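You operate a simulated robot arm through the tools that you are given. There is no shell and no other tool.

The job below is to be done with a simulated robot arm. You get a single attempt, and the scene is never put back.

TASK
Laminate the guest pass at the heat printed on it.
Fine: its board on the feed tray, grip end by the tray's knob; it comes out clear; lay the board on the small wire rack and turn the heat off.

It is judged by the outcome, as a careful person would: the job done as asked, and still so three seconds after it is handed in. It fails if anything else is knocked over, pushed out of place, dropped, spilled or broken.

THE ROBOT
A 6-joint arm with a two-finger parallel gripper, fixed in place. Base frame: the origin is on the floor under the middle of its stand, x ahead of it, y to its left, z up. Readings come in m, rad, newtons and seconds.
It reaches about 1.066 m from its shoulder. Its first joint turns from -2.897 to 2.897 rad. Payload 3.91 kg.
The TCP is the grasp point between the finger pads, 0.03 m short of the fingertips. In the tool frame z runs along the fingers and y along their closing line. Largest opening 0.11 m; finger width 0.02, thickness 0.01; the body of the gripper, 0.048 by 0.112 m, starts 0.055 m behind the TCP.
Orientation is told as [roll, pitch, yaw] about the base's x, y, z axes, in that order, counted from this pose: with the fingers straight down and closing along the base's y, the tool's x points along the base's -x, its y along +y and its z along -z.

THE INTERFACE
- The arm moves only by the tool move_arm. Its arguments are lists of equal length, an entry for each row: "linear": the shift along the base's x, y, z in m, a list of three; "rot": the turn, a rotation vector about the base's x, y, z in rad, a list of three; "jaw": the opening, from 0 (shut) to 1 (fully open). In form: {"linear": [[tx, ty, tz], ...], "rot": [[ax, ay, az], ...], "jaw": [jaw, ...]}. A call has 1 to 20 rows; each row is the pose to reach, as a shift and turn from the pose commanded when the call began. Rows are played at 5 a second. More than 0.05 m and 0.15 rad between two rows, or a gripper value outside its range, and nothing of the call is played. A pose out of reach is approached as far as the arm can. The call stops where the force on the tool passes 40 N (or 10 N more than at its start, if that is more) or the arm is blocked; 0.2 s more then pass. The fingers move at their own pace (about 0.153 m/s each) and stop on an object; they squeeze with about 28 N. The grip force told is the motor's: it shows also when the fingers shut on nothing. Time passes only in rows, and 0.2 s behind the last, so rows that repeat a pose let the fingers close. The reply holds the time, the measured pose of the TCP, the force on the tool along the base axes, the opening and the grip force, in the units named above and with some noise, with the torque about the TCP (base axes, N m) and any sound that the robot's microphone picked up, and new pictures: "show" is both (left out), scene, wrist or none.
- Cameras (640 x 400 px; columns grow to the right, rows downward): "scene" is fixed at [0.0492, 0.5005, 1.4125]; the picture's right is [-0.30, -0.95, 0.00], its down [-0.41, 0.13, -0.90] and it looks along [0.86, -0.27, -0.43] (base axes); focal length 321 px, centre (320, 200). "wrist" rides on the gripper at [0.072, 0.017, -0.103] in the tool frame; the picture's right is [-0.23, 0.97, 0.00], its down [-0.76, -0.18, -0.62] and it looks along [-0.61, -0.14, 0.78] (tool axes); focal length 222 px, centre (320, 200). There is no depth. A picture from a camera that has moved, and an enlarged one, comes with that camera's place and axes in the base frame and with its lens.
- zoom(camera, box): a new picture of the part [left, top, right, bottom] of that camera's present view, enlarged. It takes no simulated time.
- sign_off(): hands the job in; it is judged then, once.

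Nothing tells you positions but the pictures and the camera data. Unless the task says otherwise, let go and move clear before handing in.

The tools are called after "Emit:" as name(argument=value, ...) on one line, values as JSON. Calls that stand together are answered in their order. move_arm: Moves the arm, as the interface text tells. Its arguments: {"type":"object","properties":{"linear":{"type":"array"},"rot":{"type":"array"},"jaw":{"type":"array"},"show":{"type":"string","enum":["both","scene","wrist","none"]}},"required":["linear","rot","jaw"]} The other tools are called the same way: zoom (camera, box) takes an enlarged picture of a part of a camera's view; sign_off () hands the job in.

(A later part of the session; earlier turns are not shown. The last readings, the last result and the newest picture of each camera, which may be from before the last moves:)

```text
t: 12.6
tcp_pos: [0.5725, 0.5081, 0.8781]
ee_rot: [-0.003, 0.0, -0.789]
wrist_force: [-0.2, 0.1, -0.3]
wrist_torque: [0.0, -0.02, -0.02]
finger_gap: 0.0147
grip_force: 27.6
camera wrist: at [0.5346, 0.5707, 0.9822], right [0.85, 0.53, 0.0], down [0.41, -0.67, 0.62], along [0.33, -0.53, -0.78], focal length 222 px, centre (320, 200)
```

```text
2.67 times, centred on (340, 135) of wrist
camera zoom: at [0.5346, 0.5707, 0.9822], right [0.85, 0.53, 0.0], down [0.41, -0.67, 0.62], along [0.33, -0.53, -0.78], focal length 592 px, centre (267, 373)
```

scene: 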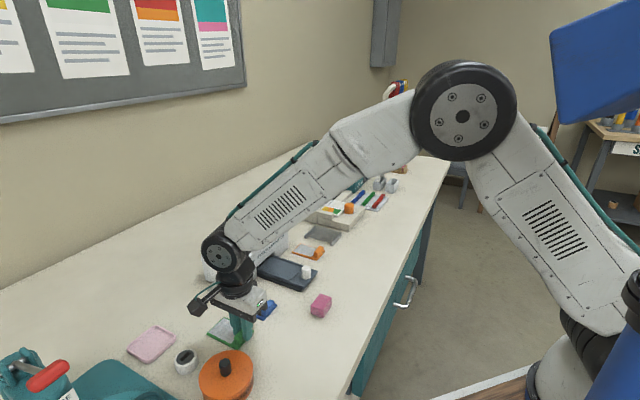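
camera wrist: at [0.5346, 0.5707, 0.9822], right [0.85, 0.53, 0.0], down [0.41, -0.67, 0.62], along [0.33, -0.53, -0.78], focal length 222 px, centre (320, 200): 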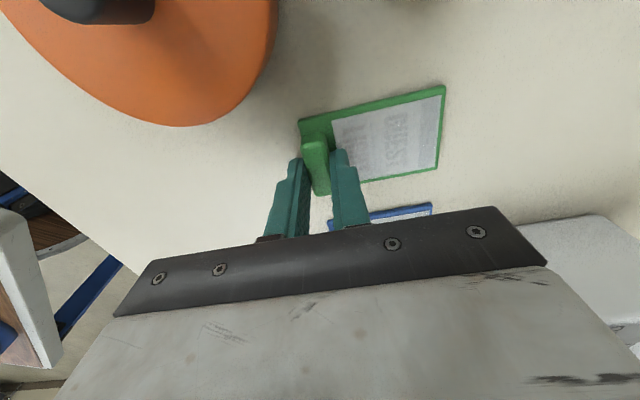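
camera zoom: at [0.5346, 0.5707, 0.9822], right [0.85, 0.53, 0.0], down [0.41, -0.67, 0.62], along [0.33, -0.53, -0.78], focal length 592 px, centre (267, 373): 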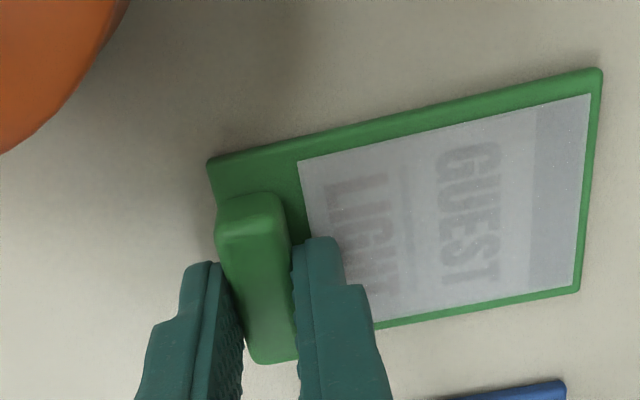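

The bar is gripped, but about 5 mm off-centre along its length. I'll open, shift 5 mm along the bar and re-grip before lifting.

Emit:
move_arm(linear=[[0, 0, 0], [0, 0, 0], [-0.0035, 0.0035, 0], [-0.0035, 0.0035, 0], [-0.0035, 0.0035, 0], [-0.0035, 0.0035, 0]], rot=[[0, 0, 0], [0, 0, 0], [0, 0, 0], [0, 0, 0], [0, 0, 0], [0, 0, 0]], jaw=[0.3, 0.3, 0.3, 0.05, 0.05, 0.05])

Emit:
zoom(camera="scene", box=[180, 290, 290, 370])

Emit:
zoom(camera="scene", box=[196, 200, 296, 270])

```text
t: 14.0
tcp_pos: [0.5709, 0.511, 0.8796]
ee_rot: [-0.001, 0.001, -0.79]
wrist_force: [0.1, 0.2, 0.7]
wrist_torque: [0.01, 0.0, 0.0]
finger_gap: 0.0146
grip_force: 27.4
camera wrist: at [0.5312, 0.574, 0.9828], right [0.85, 0.53, 0.0], down [0.41, -0.67, 0.62], along [0.33, -0.53, -0.78], focal length 222 px, centre (320, 200)
```

scene: 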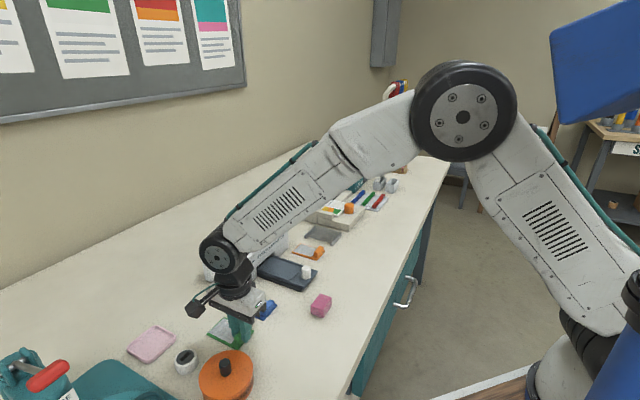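
wrist: 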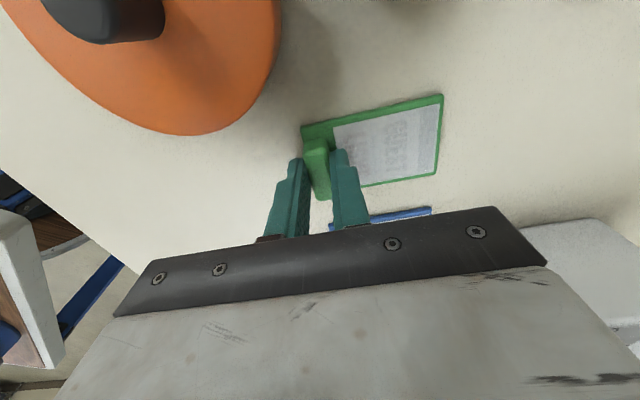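

```text
5.00 times, centred on (235, 330) of scene
camera zoom: at [0.0492, 0.5005, 1.4125], right [-0.3, -0.95, 0.0], down [-0.41, 0.13, -0.9], along [0.86, -0.27, -0.43], focal length 1603 px, centre (745, -450)
```

zoom: 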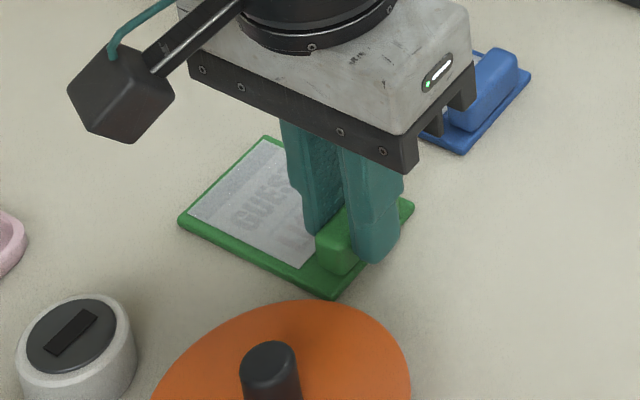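

```text
5.71 times, centred on (246, 235) of scene
camera zoom: at [0.0492, 0.5005, 1.4125], right [-0.3, -0.95, 0.0], down [-0.41, 0.13, -0.9], along [0.86, -0.27, -0.43], focal length 1832 px, centre (743, 0)
```

zoom: 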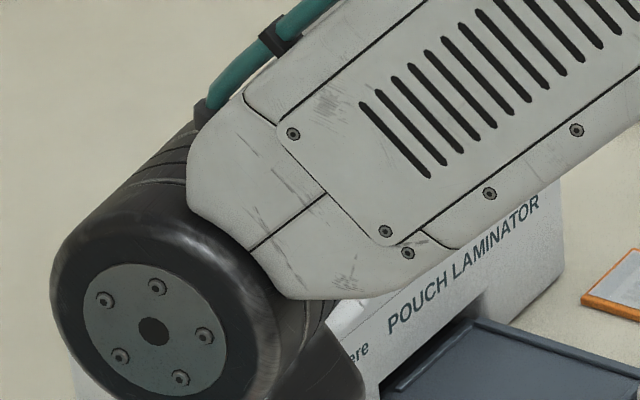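

The grip is now centred on the bar. Lifting the board straight up and checking that it stays level.

Emit:
move_arm(linear=[[0, 0, 0.01], [0, 0, 0.03], [0, 0, 0.06], [0, 0, 0.1]], rot=[[0, 0, 0], [0, 0, 0], [0, 0, 0], [0, 0, 0]], jaw=[0.05, 0.05, 0.05, 0.05])

Emit:
zoom(camera="scene", box=[180, 250, 290, 330])

Emit:
zoom(camera="wrist", box=[220, 60, 460, 210])

```text
t: 15.0
tcp_pos: [0.5716, 0.5119, 0.9784]
ee_rot: [0.001, 0.0, -0.789]
wrist_force: [0.8, -0.1, -1.1]
wrist_torque: [-0.01, 0.02, 0.0]
finger_gap: 0.0147
grip_force: 28.4
camera wrist: at [0.5322, 0.5745, 1.082], right [0.85, 0.53, 0.0], down [0.41, -0.67, 0.62], along [0.33, -0.53, -0.78], focal length 222 px, centre (320, 200)
```

scene: 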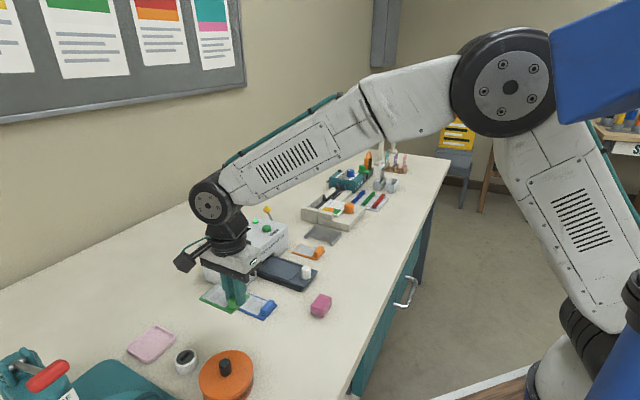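
wrist: 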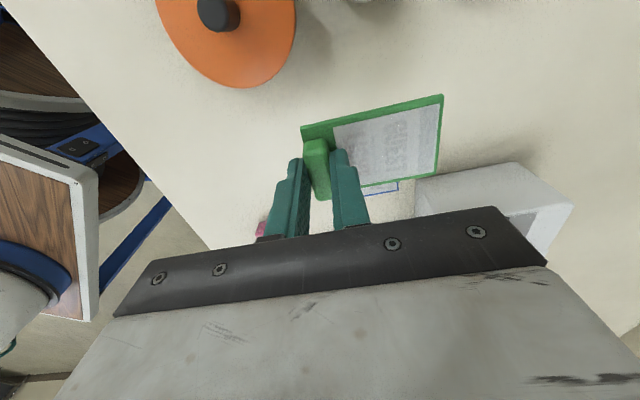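

```text
5.00 times, centred on (235, 290) of scene
camera zoom: at [0.0492, 0.5005, 1.4125], right [-0.3, -0.95, 0.0], down [-0.41, 0.13, -0.9], along [0.86, -0.27, -0.43], focal length 1603 px, centre (745, -250)
```

zoom: 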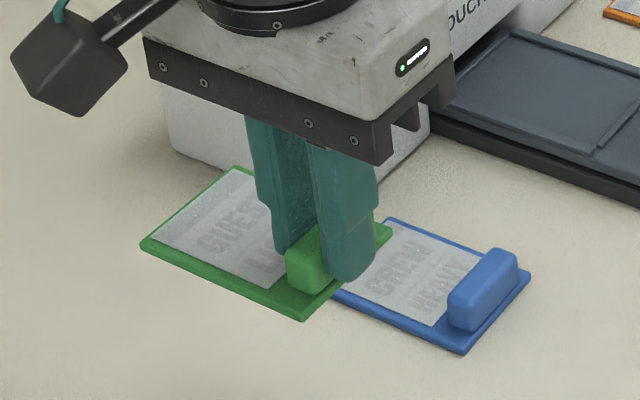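

```text
2.67 times, centred on (340, 135) of wrist
camera zoom: at [0.5322, 0.5745, 1.082], right [0.85, 0.53, 0.0], down [0.41, -0.67, 0.62], along [0.33, -0.53, -0.78], focal length 592 px, centre (267, 373)
```

zoom: 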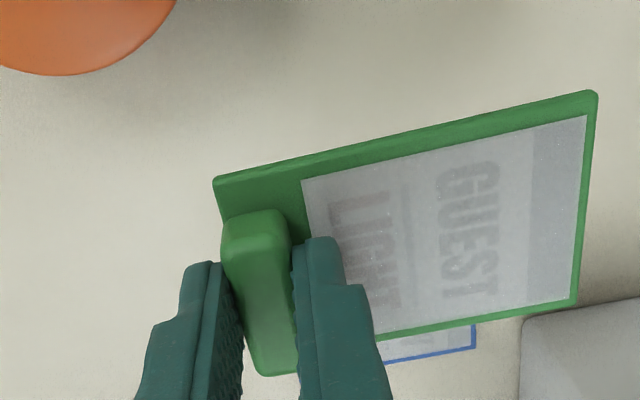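

The board hangs level and the lamp now looks green, probably ready. Next I carry it over the tray and hover to check alignment with the recess.

Emit:
move_arm(linear=[[0.03, -0.026, 0], [0.06, -0.052, 0], [0.09, -0.078, 0], [0.12, -0.104, 0], [0.15, -0.13, 0], [0.1725, -0.1485, 0], [0.1725, -0.1485, -0.015], [0.1725, -0.1485, -0.015]], rot=[[0, 0, 0], [0, 0, 0], [0, 0, 0], [0, 0, 0], [0, 0, 0], [0, 0, 0], [0, 0, 0], [0, 0, 0]], jaw=[0.05, 0.05, 0.05, 0.05, 0.05, 0.05, 0.05, 0.05])

Emit:
zoom(camera="scene", box=[220, 210, 340, 300])

Emit:
zoom(camera="wrist", box=[220, 60, 480, 220])

```text
t: 16.8
tcp_pos: [0.743, 0.3623, 0.9627]
ee_rot: [0.002, 0.0, -0.788]
wrist_force: [-0.2, 0.0, -0.8]
wrist_torque: [-0.05, 0.01, -0.01]
finger_gap: 0.0148
grip_force: 28.5
camera wrist: at [0.7048, 0.4257, 1.0656], right [0.85, 0.52, 0.0], down [0.41, -0.67, 0.62], along [0.33, -0.53, -0.78], focal length 222 px, centre (320, 200)
```

scene: 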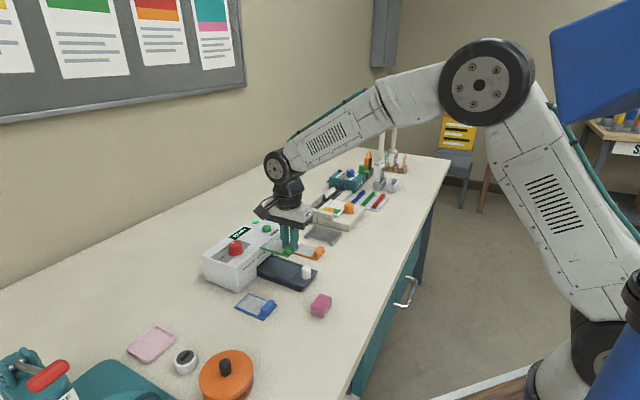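
wrist: 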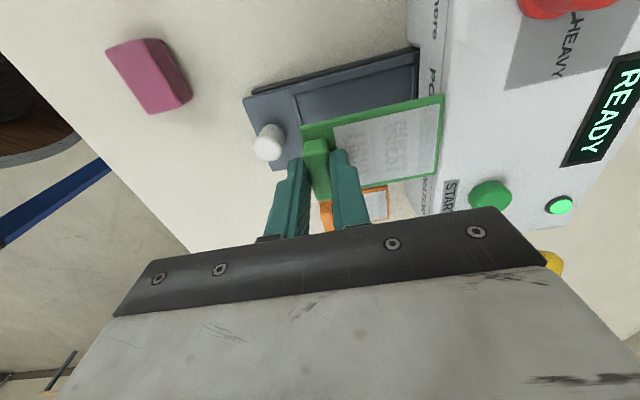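

```text
4.44 times, centred on (280, 255) of scene
camera zoom: at [0.0492, 0.5005, 1.4125], right [-0.3, -0.95, 0.0], down [-0.41, 0.13, -0.9], along [0.86, -0.27, -0.43], focal length 1425 px, centre (498, -44)
```

zoom: 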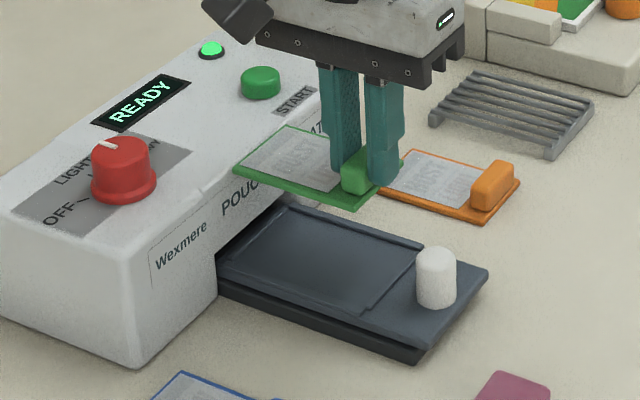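

```text
2.46 times, centred on (350, 140) of wrist
camera zoom: at [0.7048, 0.4257, 1.0656], right [0.85, 0.52, 0.0], down [0.41, -0.67, 0.62], along [0.33, -0.53, -0.78], focal length 547 px, centre (246, 348)
```

zoom: 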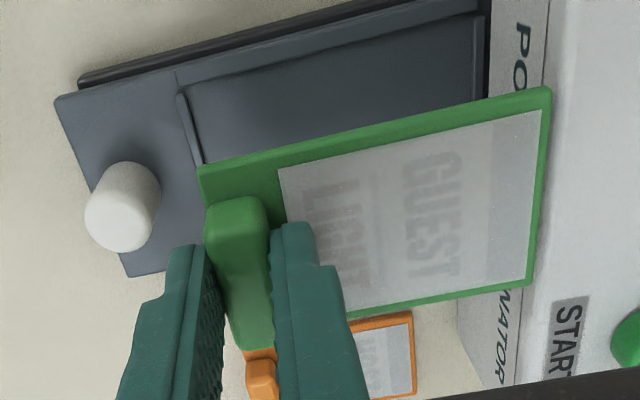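

The laminator shows READY with a green lamp. The recess spans roughly 94 × 63 mm and the board 86 × 55 mm, so I'll shift 2 mm and start lowering in steps.

Emit:
move_arm(linear=[[-0.002, 0, -0.01], [-0.002, 0, -0.025], [-0.002, 0, -0.04], [-0.002, 0, -0.048], [-0.002, 0, -0.048]], rot=[[0, 0, 0], [0, 0, 0], [0, 0, 0], [0, 0, 0], [0, 0, 0]], jaw=[0.05, 0.05, 0.05, 0.05, 0.05])

Emit:
zoom(camera="scene", box=[230, 225, 340, 305])

Emit:
zoom(camera="wrist", box=[220, 60, 480, 220])

```text
t: 18.0
tcp_pos: [0.7407, 0.3627, 0.9144]
ee_rot: [0.001, -0.002, -0.787]
wrist_force: [-0.3, -0.1, 0.5]
wrist_torque: [0.02, 0.05, -0.01]
finger_gap: 0.015
grip_force: 28.1
camera wrist: at [0.7017, 0.4257, 1.018], right [0.85, 0.53, 0.0], down [0.41, -0.67, 0.62], along [0.33, -0.53, -0.78], focal length 222 px, centre (320, 200)
```

scene: 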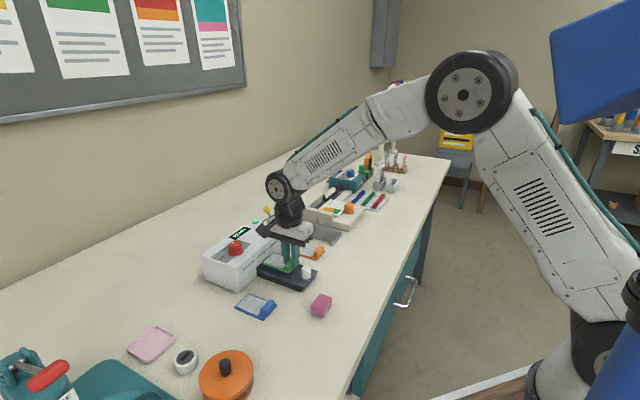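
wrist: 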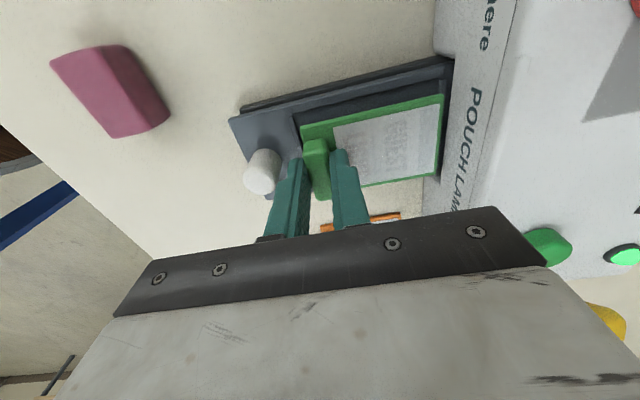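

```text
5.00 times, centred on (285, 265) of scene
camera zoom: at [0.0492, 0.5005, 1.4125], right [-0.3, -0.95, 0.0], down [-0.41, 0.13, -0.9], along [0.86, -0.27, -0.43], focal length 1603 px, centre (495, -125)
```

zoom: 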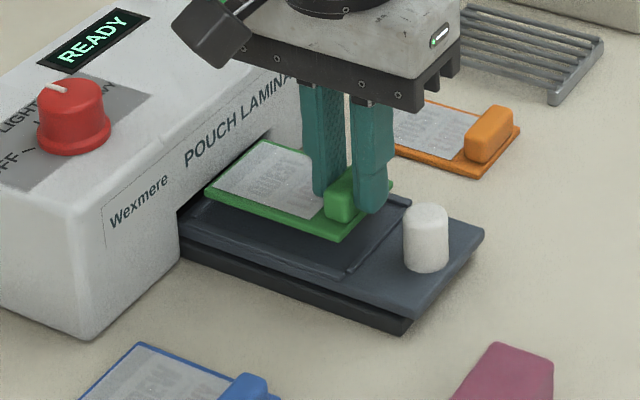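

```text
2.46 times, centred on (350, 140) of wrist
camera zoom: at [0.7017, 0.4257, 1.018], right [0.85, 0.53, 0.0], down [0.41, -0.67, 0.62], along [0.33, -0.53, -0.78], focal length 547 px, centre (246, 348)
```

zoom: 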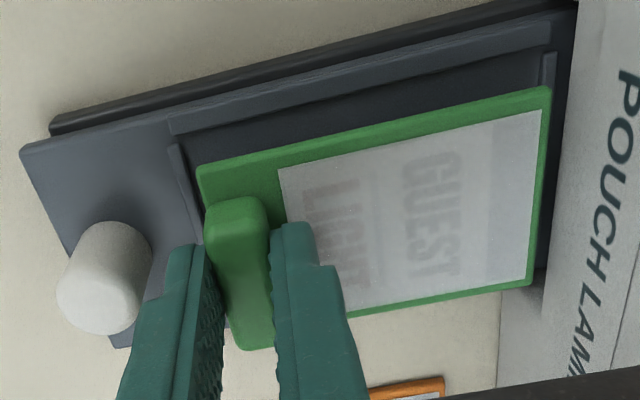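

Measured from the wrist view, the board is inside all four rails with 1.5–6 mm to spare. I'll nudge 1 mm away from the nearer side rail and lower further, watching the force.

Emit:
move_arm(linear=[[0.0009, -0.0009, -0.003], [0.0009, -0.0009, -0.006], [0.0009, -0.0009, -0.009], [0.0009, -0.0009, -0.009]], rot=[[0, 0, 0], [0, 0, 0], [0, 0, 0], [0, 0, 0]], jaw=[0.05, 0.05, 0.05, 0.05])

Emit:
zoom(camera="scene", box=[240, 235, 340, 305])

Emit:
zoom(camera="wrist", box=[220, 60, 480, 220])

```text
t: 19.0
tcp_pos: [0.7419, 0.3616, 0.906]
ee_rot: [0.001, -0.001, -0.789]
wrist_force: [0.6, 0.7, 0.1]
wrist_torque: [0.0, -0.01, 0.02]
finger_gap: 0.0149
grip_force: 28.4
camera wrist: at [0.703, 0.4248, 1.0098], right [0.85, 0.53, 0.0], down [0.41, -0.67, 0.62], along [0.33, -0.53, -0.78], focal length 222 px, centre (320, 200)
```

scene: 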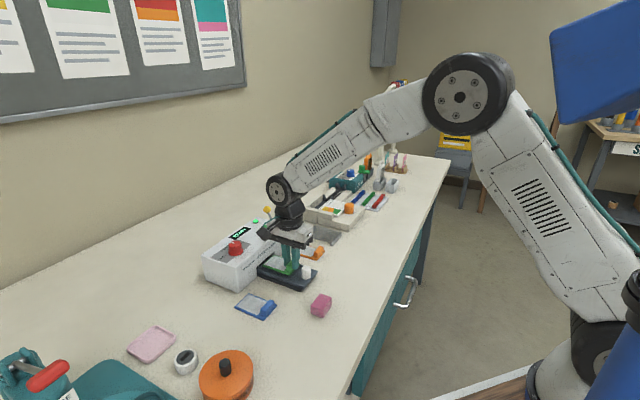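
wrist: 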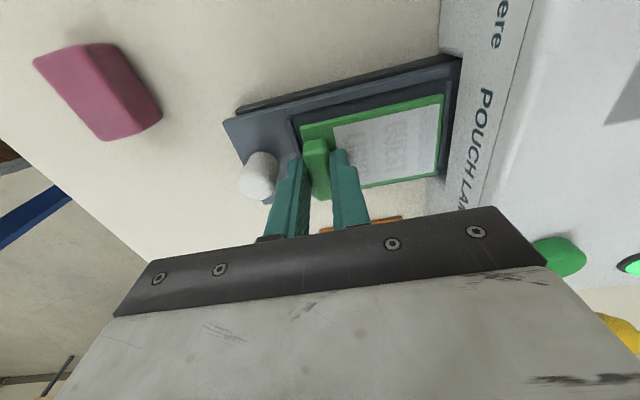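

```text
5.71 times, centred on (290, 270) of scene
camera zoom: at [0.0492, 0.5005, 1.4125], right [-0.3, -0.95, 0.0], down [-0.41, 0.13, -0.9], along [0.86, -0.27, -0.43], focal length 1832 px, centre (491, -200)
```

zoom: 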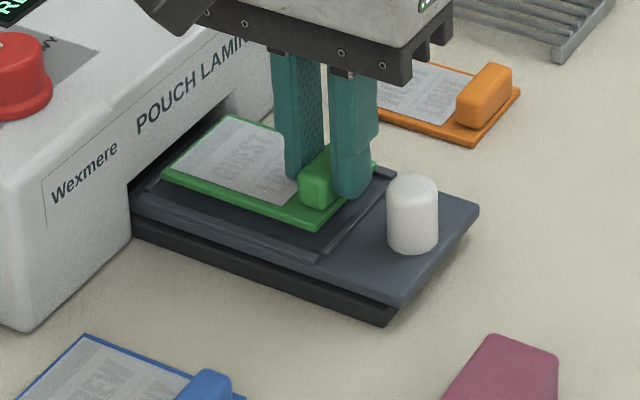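

```text
2.46 times, centred on (350, 140) of wrist
camera zoom: at [0.703, 0.4248, 1.0098], right [0.85, 0.53, 0.0], down [0.41, -0.67, 0.62], along [0.33, -0.53, -0.78], focal length 547 px, centre (246, 348)
```

zoom: 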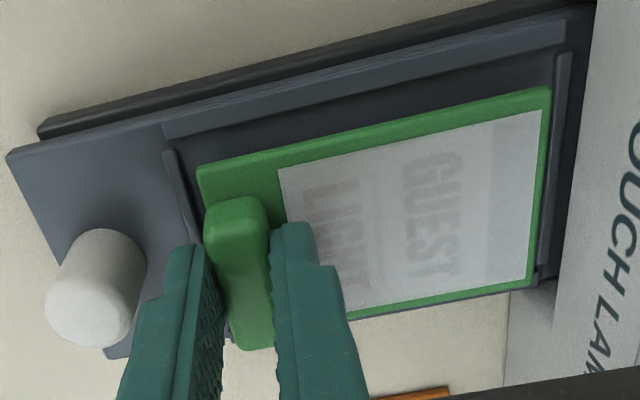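

Alignment still looks centred, with the board just above rail height. Lowering a few millimetres more and checking for contact.

Emit:
move_arm(linear=[[0, 0, -0.002], [0, 0, -0.004], [0, 0, -0.004]], rot=[[0, 0, 0], [0, 0, 0], [0, 0, 0]], jaw=[0.05, 0.05, 0.05], show="wrist")

Emit:
zoom(camera="wrist", box=[220, 60, 480, 220])

Emit:
zoom(camera="scene", box=[240, 235, 340, 305])

```text
t: 19.8
tcp_pos: [0.7415, 0.3616, 0.902]
ee_rot: [-0.001, 0.001, -0.788]
wrist_force: [1.0, 0.1, 0.5]
wrist_torque: [-0.01, 0.03, 0.03]
finger_gap: 0.0147
grip_force: 28.0
camera wrist: at [0.7024, 0.4247, 1.0057], right [0.85, 0.53, 0.0], down [0.41, -0.67, 0.62], along [0.33, -0.53, -0.78], focal length 222 px, centre (320, 200)
```

wrist: 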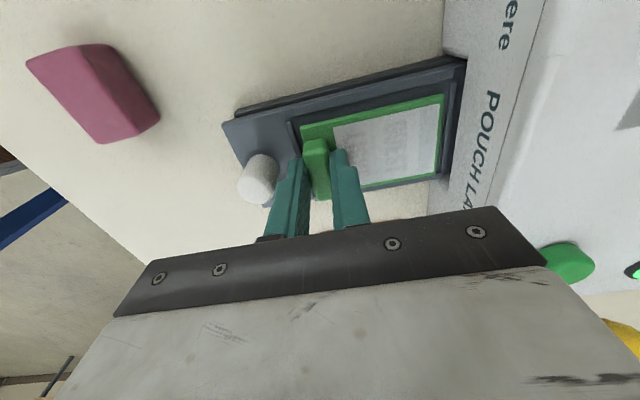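

```text
2.46 times, centred on (350, 140) of wrist
camera zoom: at [0.7024, 0.4247, 1.0057], right [0.85, 0.53, 0.0], down [0.41, -0.67, 0.62], along [0.33, -0.53, -0.78], focal length 547 px, centre (246, 348)
```

zoom: 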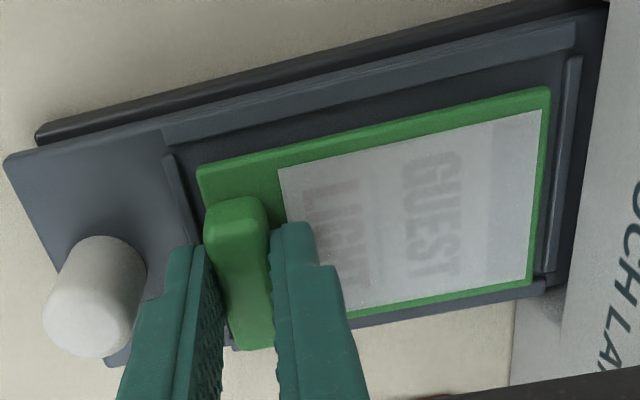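

```text
5.71 times, centred on (290, 270) of scene
camera zoom: at [0.0492, 0.5005, 1.4125], right [-0.3, -0.95, 0.0], down [-0.41, 0.13, -0.9], along [0.86, -0.27, -0.43], focal length 1832 px, centre (491, -200)
```

zoom: 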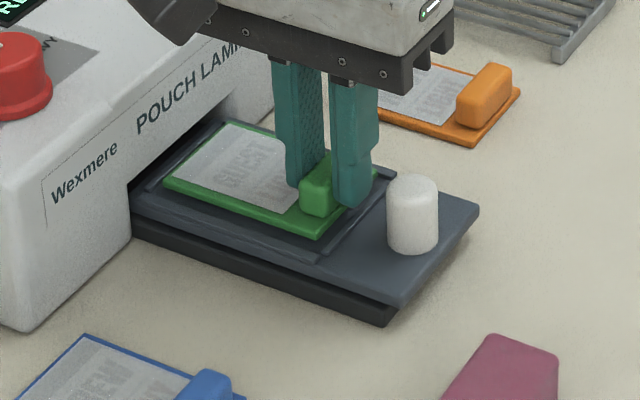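

Emit:
move_arm(linear=[[0, 0, -0.002], [0, 0, -0.004], [0, 0, -0.004]], rot=[[0, 0, 0], [0, 0, 0], [0, 0, 0]], jaw=[0.05, 0.05, 0.05], show="wrist")

Emit:
zoom(camera="wrist", box=[220, 60, 480, 220])

Emit:
zoom(camera="scene", box=[240, 235, 340, 305])

```text
t: 20.6
tcp_pos: [0.7413, 0.361, 0.8987]
ee_rot: [0.002, 0.0, -0.79]
wrist_force: [-1.6, 0.4, 5.3]
wrist_torque: [0.01, 0.02, 0.02]
finger_gap: 0.0148
grip_force: 27.3
camera wrist: at [0.7026, 0.4246, 1.0027], right [0.85, 0.53, 0.0], down [0.41, -0.67, 0.62], along [0.33, -0.53, -0.78], focal length 222 px, centre (320, 200)
```

wrist: 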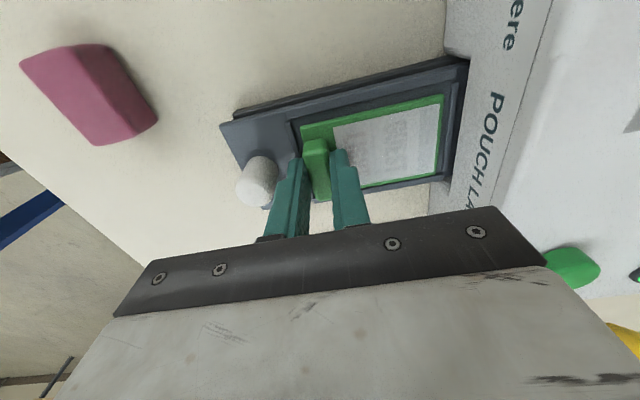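

```text
2.46 times, centred on (350, 140) of wrist
camera zoom: at [0.7026, 0.4246, 1.0027], right [0.85, 0.53, 0.0], down [0.41, -0.67, 0.62], along [0.33, -0.53, -0.78], focal length 547 px, centre (246, 348)
```

zoom: 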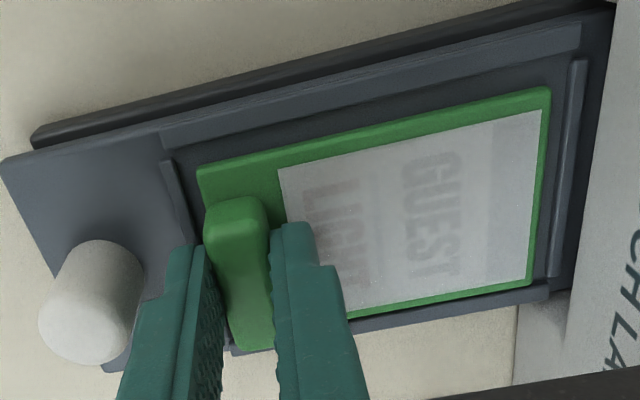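

```text
5.71 times, centred on (290, 270) of scene
camera zoom: at [0.0492, 0.5005, 1.4125], right [-0.3, -0.95, 0.0], down [-0.41, 0.13, -0.9], along [0.86, -0.27, -0.43], focal length 1832 px, centre (491, -200)
```

zoom: 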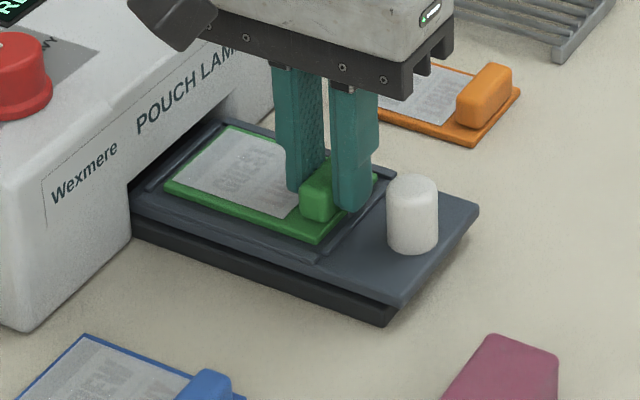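

There is light contact (5 N), so the board is resting in the recess with its grip end by the tray knob. I'll open only slightly, because the knob is close, and go straight up.

Emit:
move_arm(linear=[[0, 0, 0.001], [0, 0, 0.001], [0, 0, 0.001], [0, 0, 0.02], [0, 0, 0.05], [0, 0, 0.09]], rot=[[0, 0, 0], [0, 0, 0], [0, 0, 0], [0, 0, 0], [0, 0, 0], [0, 0, 0]], jaw=[0.05, 0.235, 0.235, 0.235, 0.235, 0.235])

Emit:
zoom(camera="wrist", box=[220, 40, 480, 200])

Emit:
zoom(camera="scene", box=[240, 235, 340, 305])

```text
t: 22.0
tcp_pos: [0.7411, 0.3607, 0.9859]
ee_rot: [-0.001, 0.0, -0.789]
wrist_force: [-0.5, -0.2, 0.3]
wrist_torque: [0.01, -0.02, 0.01]
finger_gap: 0.0259
grip_force: 0.1
camera wrist: at [0.7022, 0.4245, 1.0908], right [0.85, 0.53, 0.0], down [0.41, -0.67, 0.62], along [0.33, -0.53, -0.78], focal length 222 px, centre (320, 200)
```

scene: 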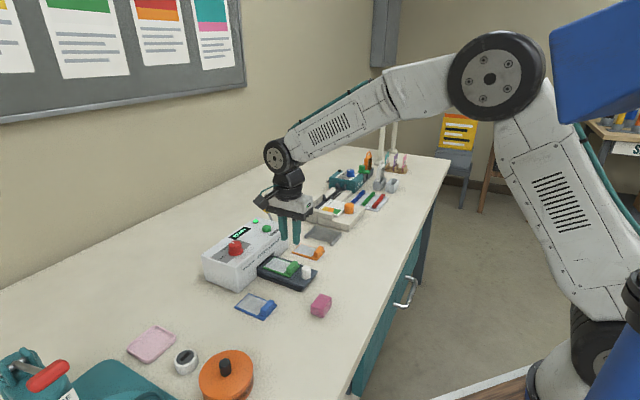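
wrist: 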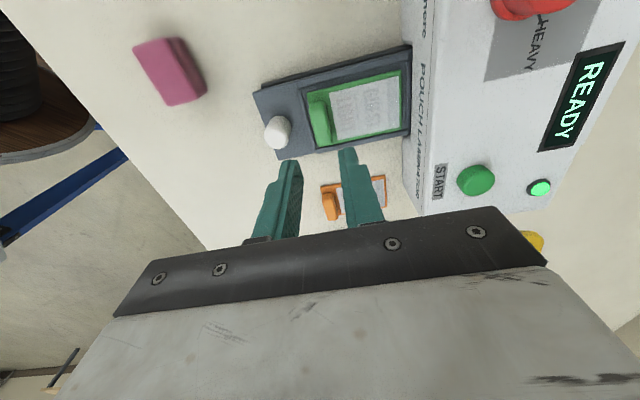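

```text
2.46 times, centred on (350, 120) of wrist
camera zoom: at [0.7022, 0.4245, 1.0908], right [0.85, 0.53, 0.0], down [0.41, -0.67, 0.62], along [0.33, -0.53, -0.78], focal length 547 px, centre (246, 397)
```

zoom: 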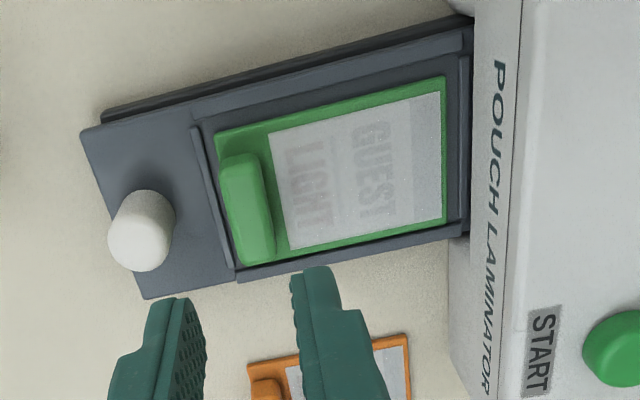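

```text
5.71 times, centred on (290, 270) of scene
camera zoom: at [0.0492, 0.5005, 1.4125], right [-0.3, -0.95, 0.0], down [-0.41, 0.13, -0.9], along [0.86, -0.27, -0.43], focal length 1832 px, centre (491, -200)
```

zoom: 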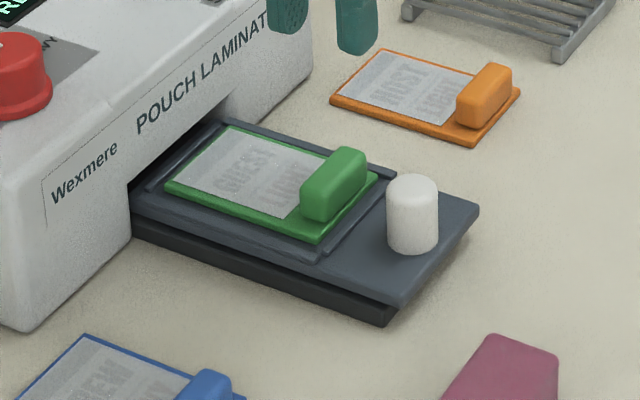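

The board sits squarely in the recess. Next I'll position the gripper over the tray's white knob, at about (0.7115, 0.330), to push the tray in.

Emit:
move_arm(linear=[[-0.0147, -0.016, 0], [-0.0294, -0.0321, 0], [-0.0294, -0.0321, -0.03], [-0.0294, -0.0321, -0.05], [-0.0294, -0.0321, -0.05]], rot=[[0, 0, 0], [0, 0, 0], [0, 0, 0], [0, 0, 0], [0, 0, 0]], jaw=[0.345, 0.345, 0.345, 0.345, 0.345])

Emit:
zoom(camera="wrist", box=[220, 60, 480, 220])

Emit:
zoom(camera="scene", box=[240, 225, 340, 295])

```text
t: 23.2
tcp_pos: [0.7116, 0.327, 0.9369]
ee_rot: [-0.001, 0.001, -0.788]
wrist_force: [0.5, 1.2, -0.3]
wrist_torque: [0.0, 0.05, 0.02]
finger_gap: 0.0378
grip_force: 0.0
camera wrist: at [0.6727, 0.3911, 1.0412], right [0.85, 0.53, 0.0], down [0.41, -0.67, 0.62], along [0.33, -0.53, -0.78], focal length 222 px, centre (320, 200)
```

scene: 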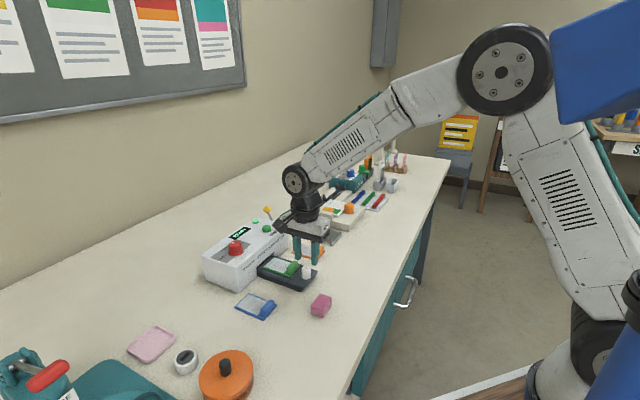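
wrist: 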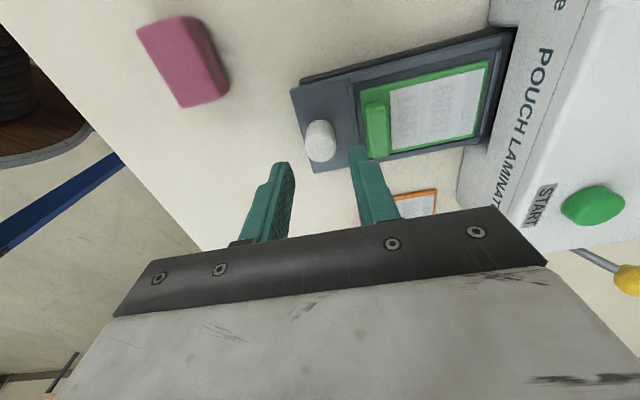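

```text
2.46 times, centred on (350, 140) of wrist
camera zoom: at [0.6727, 0.3911, 1.0412], right [0.85, 0.53, 0.0], down [0.41, -0.67, 0.62], along [0.33, -0.53, -0.78], focal length 547 px, centre (246, 348)
```

zoom: 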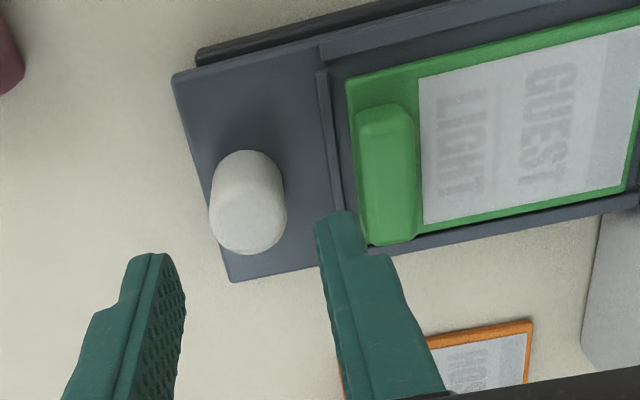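

```text
5.71 times, centred on (290, 260) of scene
camera zoom: at [0.0492, 0.5005, 1.4125], right [-0.3, -0.95, 0.0], down [-0.41, 0.13, -0.9], along [0.86, -0.27, -0.43], focal length 1832 px, centre (491, -143)
```

zoom: 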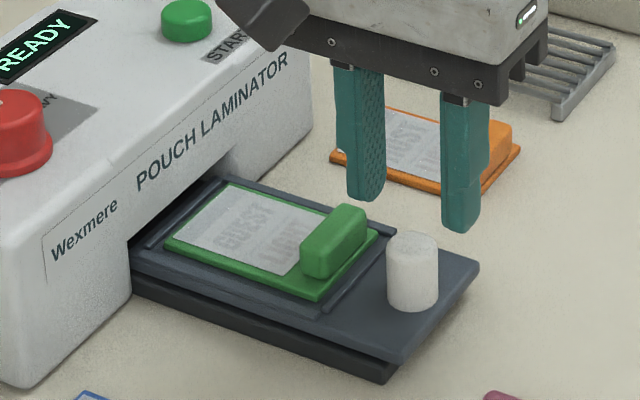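

The knob is centred between the fingers in plan. Going down around it, staying above the rail height.

Emit:
move_arm(linear=[[-0.0005, 0.0018, -0.015], [-0.0005, 0.0018, -0.028], [-0.0005, 0.0018, -0.035], [-0.0005, 0.0018, -0.035]], rot=[[0, 0, 0], [0, 0, 0], [0, 0, 0], [0, 0, 0]], jaw=[0.345, 0.345, 0.345, 0.345])

Emit:
zoom(camera="wrist", box=[220, 60, 480, 220])

Emit:
zoom(camera="scene", box=[240, 225, 340, 295])

```text
t: 24.2
tcp_pos: [0.7106, 0.3311, 0.9031]
ee_rot: [0.0, 0.001, -0.788]
wrist_force: [0.7, -0.2, 0.7]
wrist_torque: [-0.03, -0.03, 0.02]
finger_gap: 0.038
grip_force: 0.1
camera wrist: at [0.6713, 0.3942, 1.007], right [0.85, 0.53, 0.0], down [0.41, -0.67, 0.62], along [0.33, -0.53, -0.78], focal length 222 px, centre (320, 200)
```

scene: 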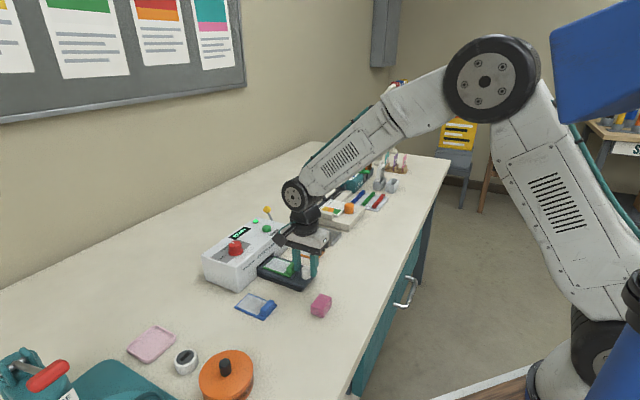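
wrist: 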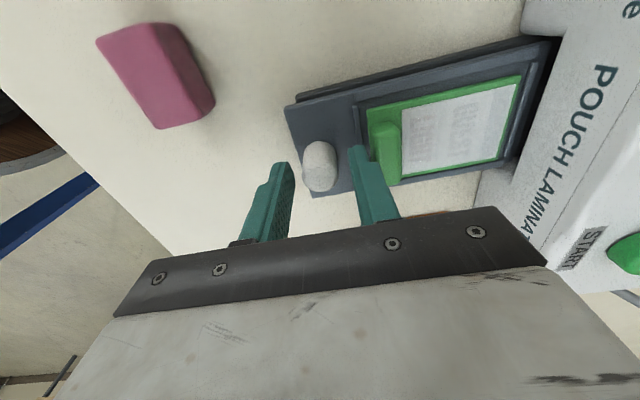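

```text
2.46 times, centred on (350, 140) of wrist
camera zoom: at [0.6713, 0.3942, 1.007], right [0.85, 0.53, 0.0], down [0.41, -0.67, 0.62], along [0.33, -0.53, -0.78], focal length 547 px, centre (246, 348)
```

zoom: 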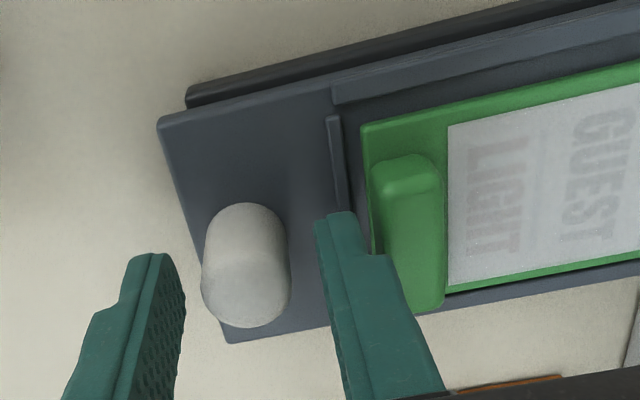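

```text
5.71 times, centred on (290, 260) of scene
camera zoom: at [0.0492, 0.5005, 1.4125], right [-0.3, -0.95, 0.0], down [-0.41, 0.13, -0.9], along [0.86, -0.27, -0.43], focal length 1832 px, centre (491, -143)
```

zoom: 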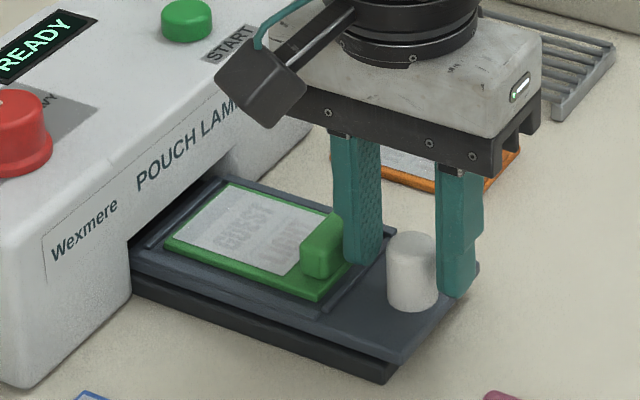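

Both fingers straddle the knob without touching the board. Closing on it.

Emit:
move_arm(linear=[[0, 0, 0], [0, 0, 0], [0, 0, 0]], rot=[[0, 0, 0], [0, 0, 0], [0, 0, 0]], jaw=[0.2, 0.15, 0.15])

Emit:
zoom(camera="scene", box=[240, 225, 340, 295])

```text
t: 25.0
tcp_pos: [0.7103, 0.3305, 0.9031]
ee_rot: [-0.001, 0.0, -0.788]
wrist_force: [-0.6, 0.1, -2.6]
wrist_torque: [-0.05, 0.01, -0.01]
finger_gap: 0.0232
grip_force: 45.0
camera wrist: at [0.6713, 0.3942, 1.007], right [0.85, 0.53, 0.0], down [0.41, -0.67, 0.62], along [0.33, -0.53, -0.78], focal length 222 px, centre (320, 200)
```

scene: 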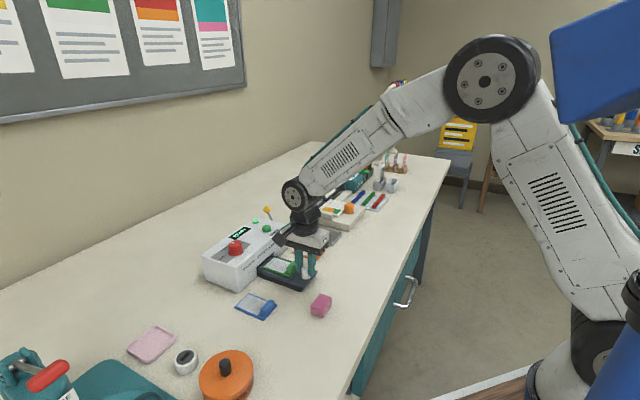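
wrist: 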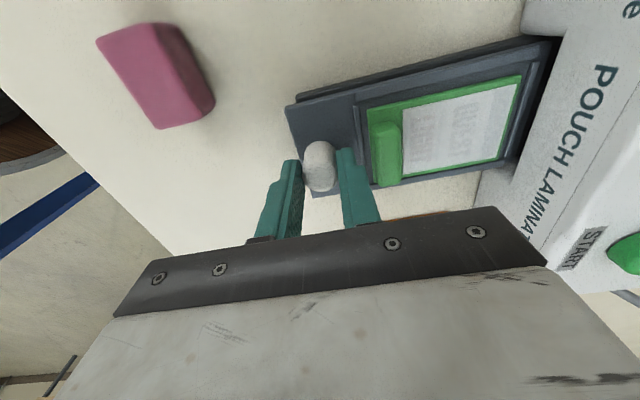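

```text
5.71 times, centred on (290, 260) of scene
camera zoom: at [0.0492, 0.5005, 1.4125], right [-0.3, -0.95, 0.0], down [-0.41, 0.13, -0.9], along [0.86, -0.27, -0.43], focal length 1832 px, centre (491, -143)
```

zoom: 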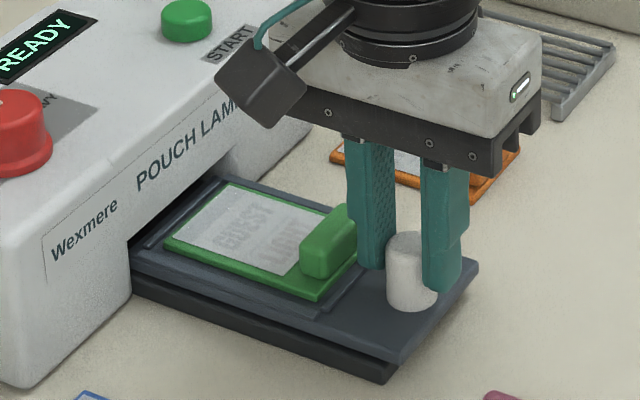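

The knob is gripped. I'll slide the tray toward the laminator along its 45° axis, starting with 3 cm while watching the forces.

Emit:
move_arm(linear=[[0.004, 0.004, 0], [0.0085, 0.0085, 0], [0.013, 0.013, 0], [0.0175, 0.0175, 0], [0.0212, 0.0212, 0]], rot=[[0, 0, 0], [0, 0, 0], [0, 0, 0], [0, 0, 0], [0, 0, 0]], jaw=[0.15, 0.15, 0.15, 0.15, 0.15])

Emit:
zoom(camera="scene", box=[220, 210, 320, 280])

```text
t: 26.2
tcp_pos: [0.7317, 0.3534, 0.9036]
ee_rot: [0.001, 0.002, -0.787]
wrist_force: [-7.0, 5.9, -3.2]
wrist_torque: [0.3, 0.28, -0.02]
finger_gap: 0.0234
grip_force: 45.1
camera wrist: at [0.6928, 0.4156, 1.007], right [0.85, 0.53, 0.0], down [0.41, -0.67, 0.62], along [0.33, -0.53, -0.78], focal length 222 px, centre (320, 200)
```

scene: 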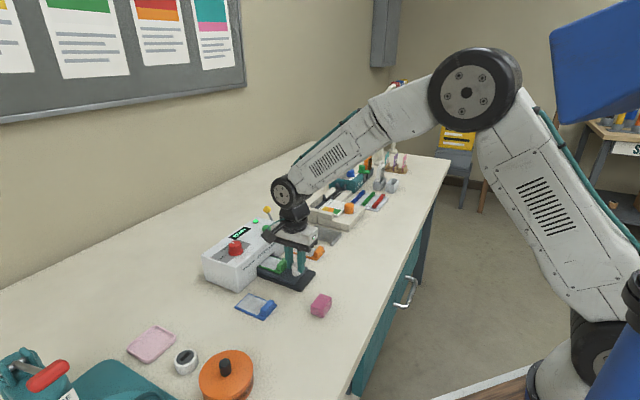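
wrist: 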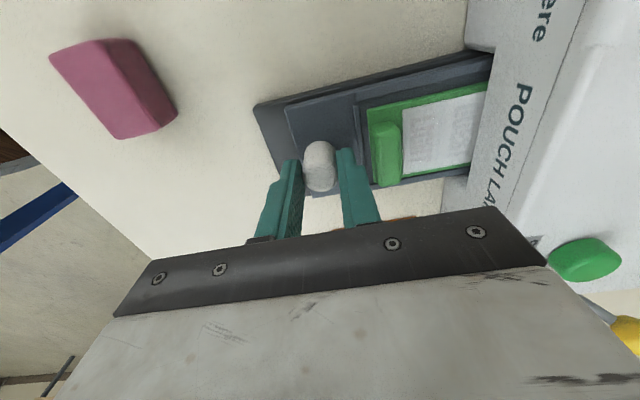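

```text
5.71 times, centred on (270, 245) of scene
camera zoom: at [0.0492, 0.5005, 1.4125], right [-0.3, -0.95, 0.0], down [-0.41, 0.13, -0.9], along [0.86, -0.27, -0.43], focal length 1832 px, centre (606, -57)
```

zoom: 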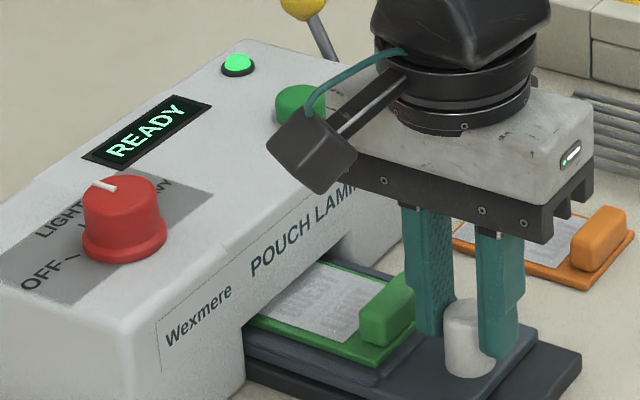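

The tray slides in smoothly while its base stays put, but a ~9 N sideways force suggests the axis is slightly more than 45°. I'll correct the direction and push another 3 cm.

Emit:
move_arm(linear=[[0.0032, 0.0052, 0], [0.0073, 0.0096, 0], [0.0114, 0.014, 0], [0.0155, 0.0184, 0], [0.0196, 0.0228, 0]], rot=[[0, 0, 0], [0, 0, 0], [0, 0, 0], [0, 0, 0], [0, 0, 0]], jaw=[0.15, 0.15, 0.15, 0.15, 0.15])

Emit:
zoom(camera="scene", box=[220, 210, 320, 280])

Emit:
zoom(camera="wrist", box=[240, 40, 500, 200])

```text
t: 27.4
tcp_pos: [0.7531, 0.3741, 0.9035]
ee_rot: [-0.001, 0.0, -0.789]
wrist_force: [5.2, -6.3, -9.0]
wrist_torque: [-0.47, -0.6, 0.0]
finger_gap: 0.0234
grip_force: 45.1
camera wrist: at [0.7139, 0.4368, 1.007], right [0.85, 0.52, 0.0], down [0.41, -0.67, 0.62], along [0.33, -0.53, -0.78], focal length 222 px, centre (320, 200)
```

scene: 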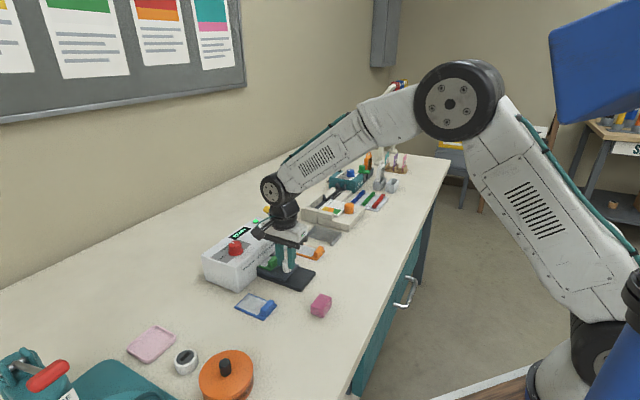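
wrist: 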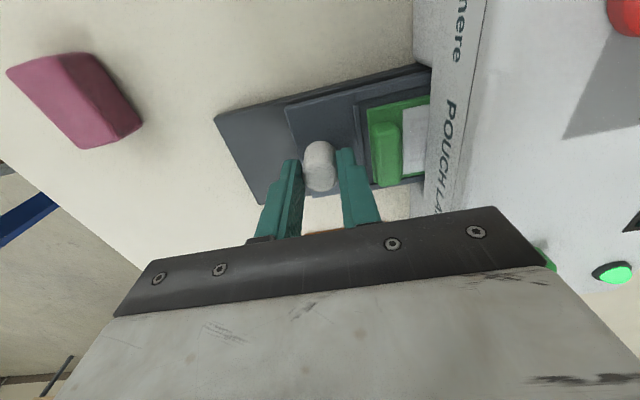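

```text
5.71 times, centred on (270, 245) of scene
camera zoom: at [0.0492, 0.5005, 1.4125], right [-0.3, -0.95, 0.0], down [-0.41, 0.13, -0.9], along [0.86, -0.27, -0.43], focal length 1832 px, centre (606, -57)
```

zoom: 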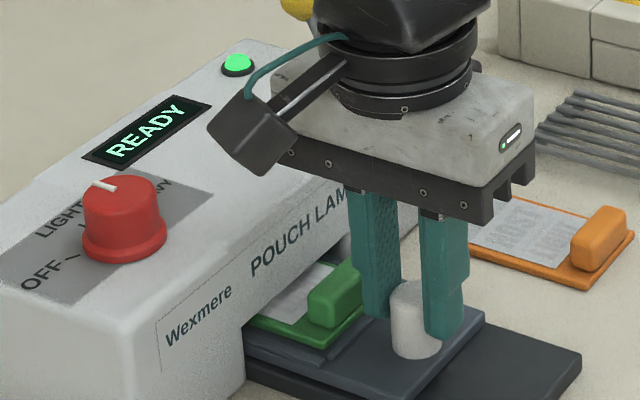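

```text
2.46 times, centred on (370, 120) of wrist
camera zoom: at [0.7139, 0.4368, 1.007], right [0.85, 0.52, 0.0], down [0.41, -0.67, 0.62], along [0.33, -0.53, -0.78], focal length 547 px, centre (197, 397)
```

zoom: 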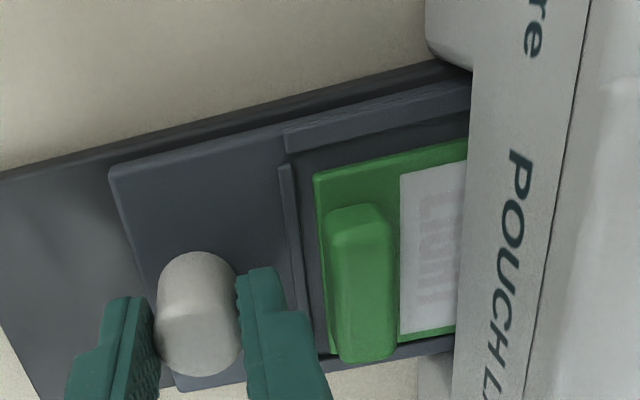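

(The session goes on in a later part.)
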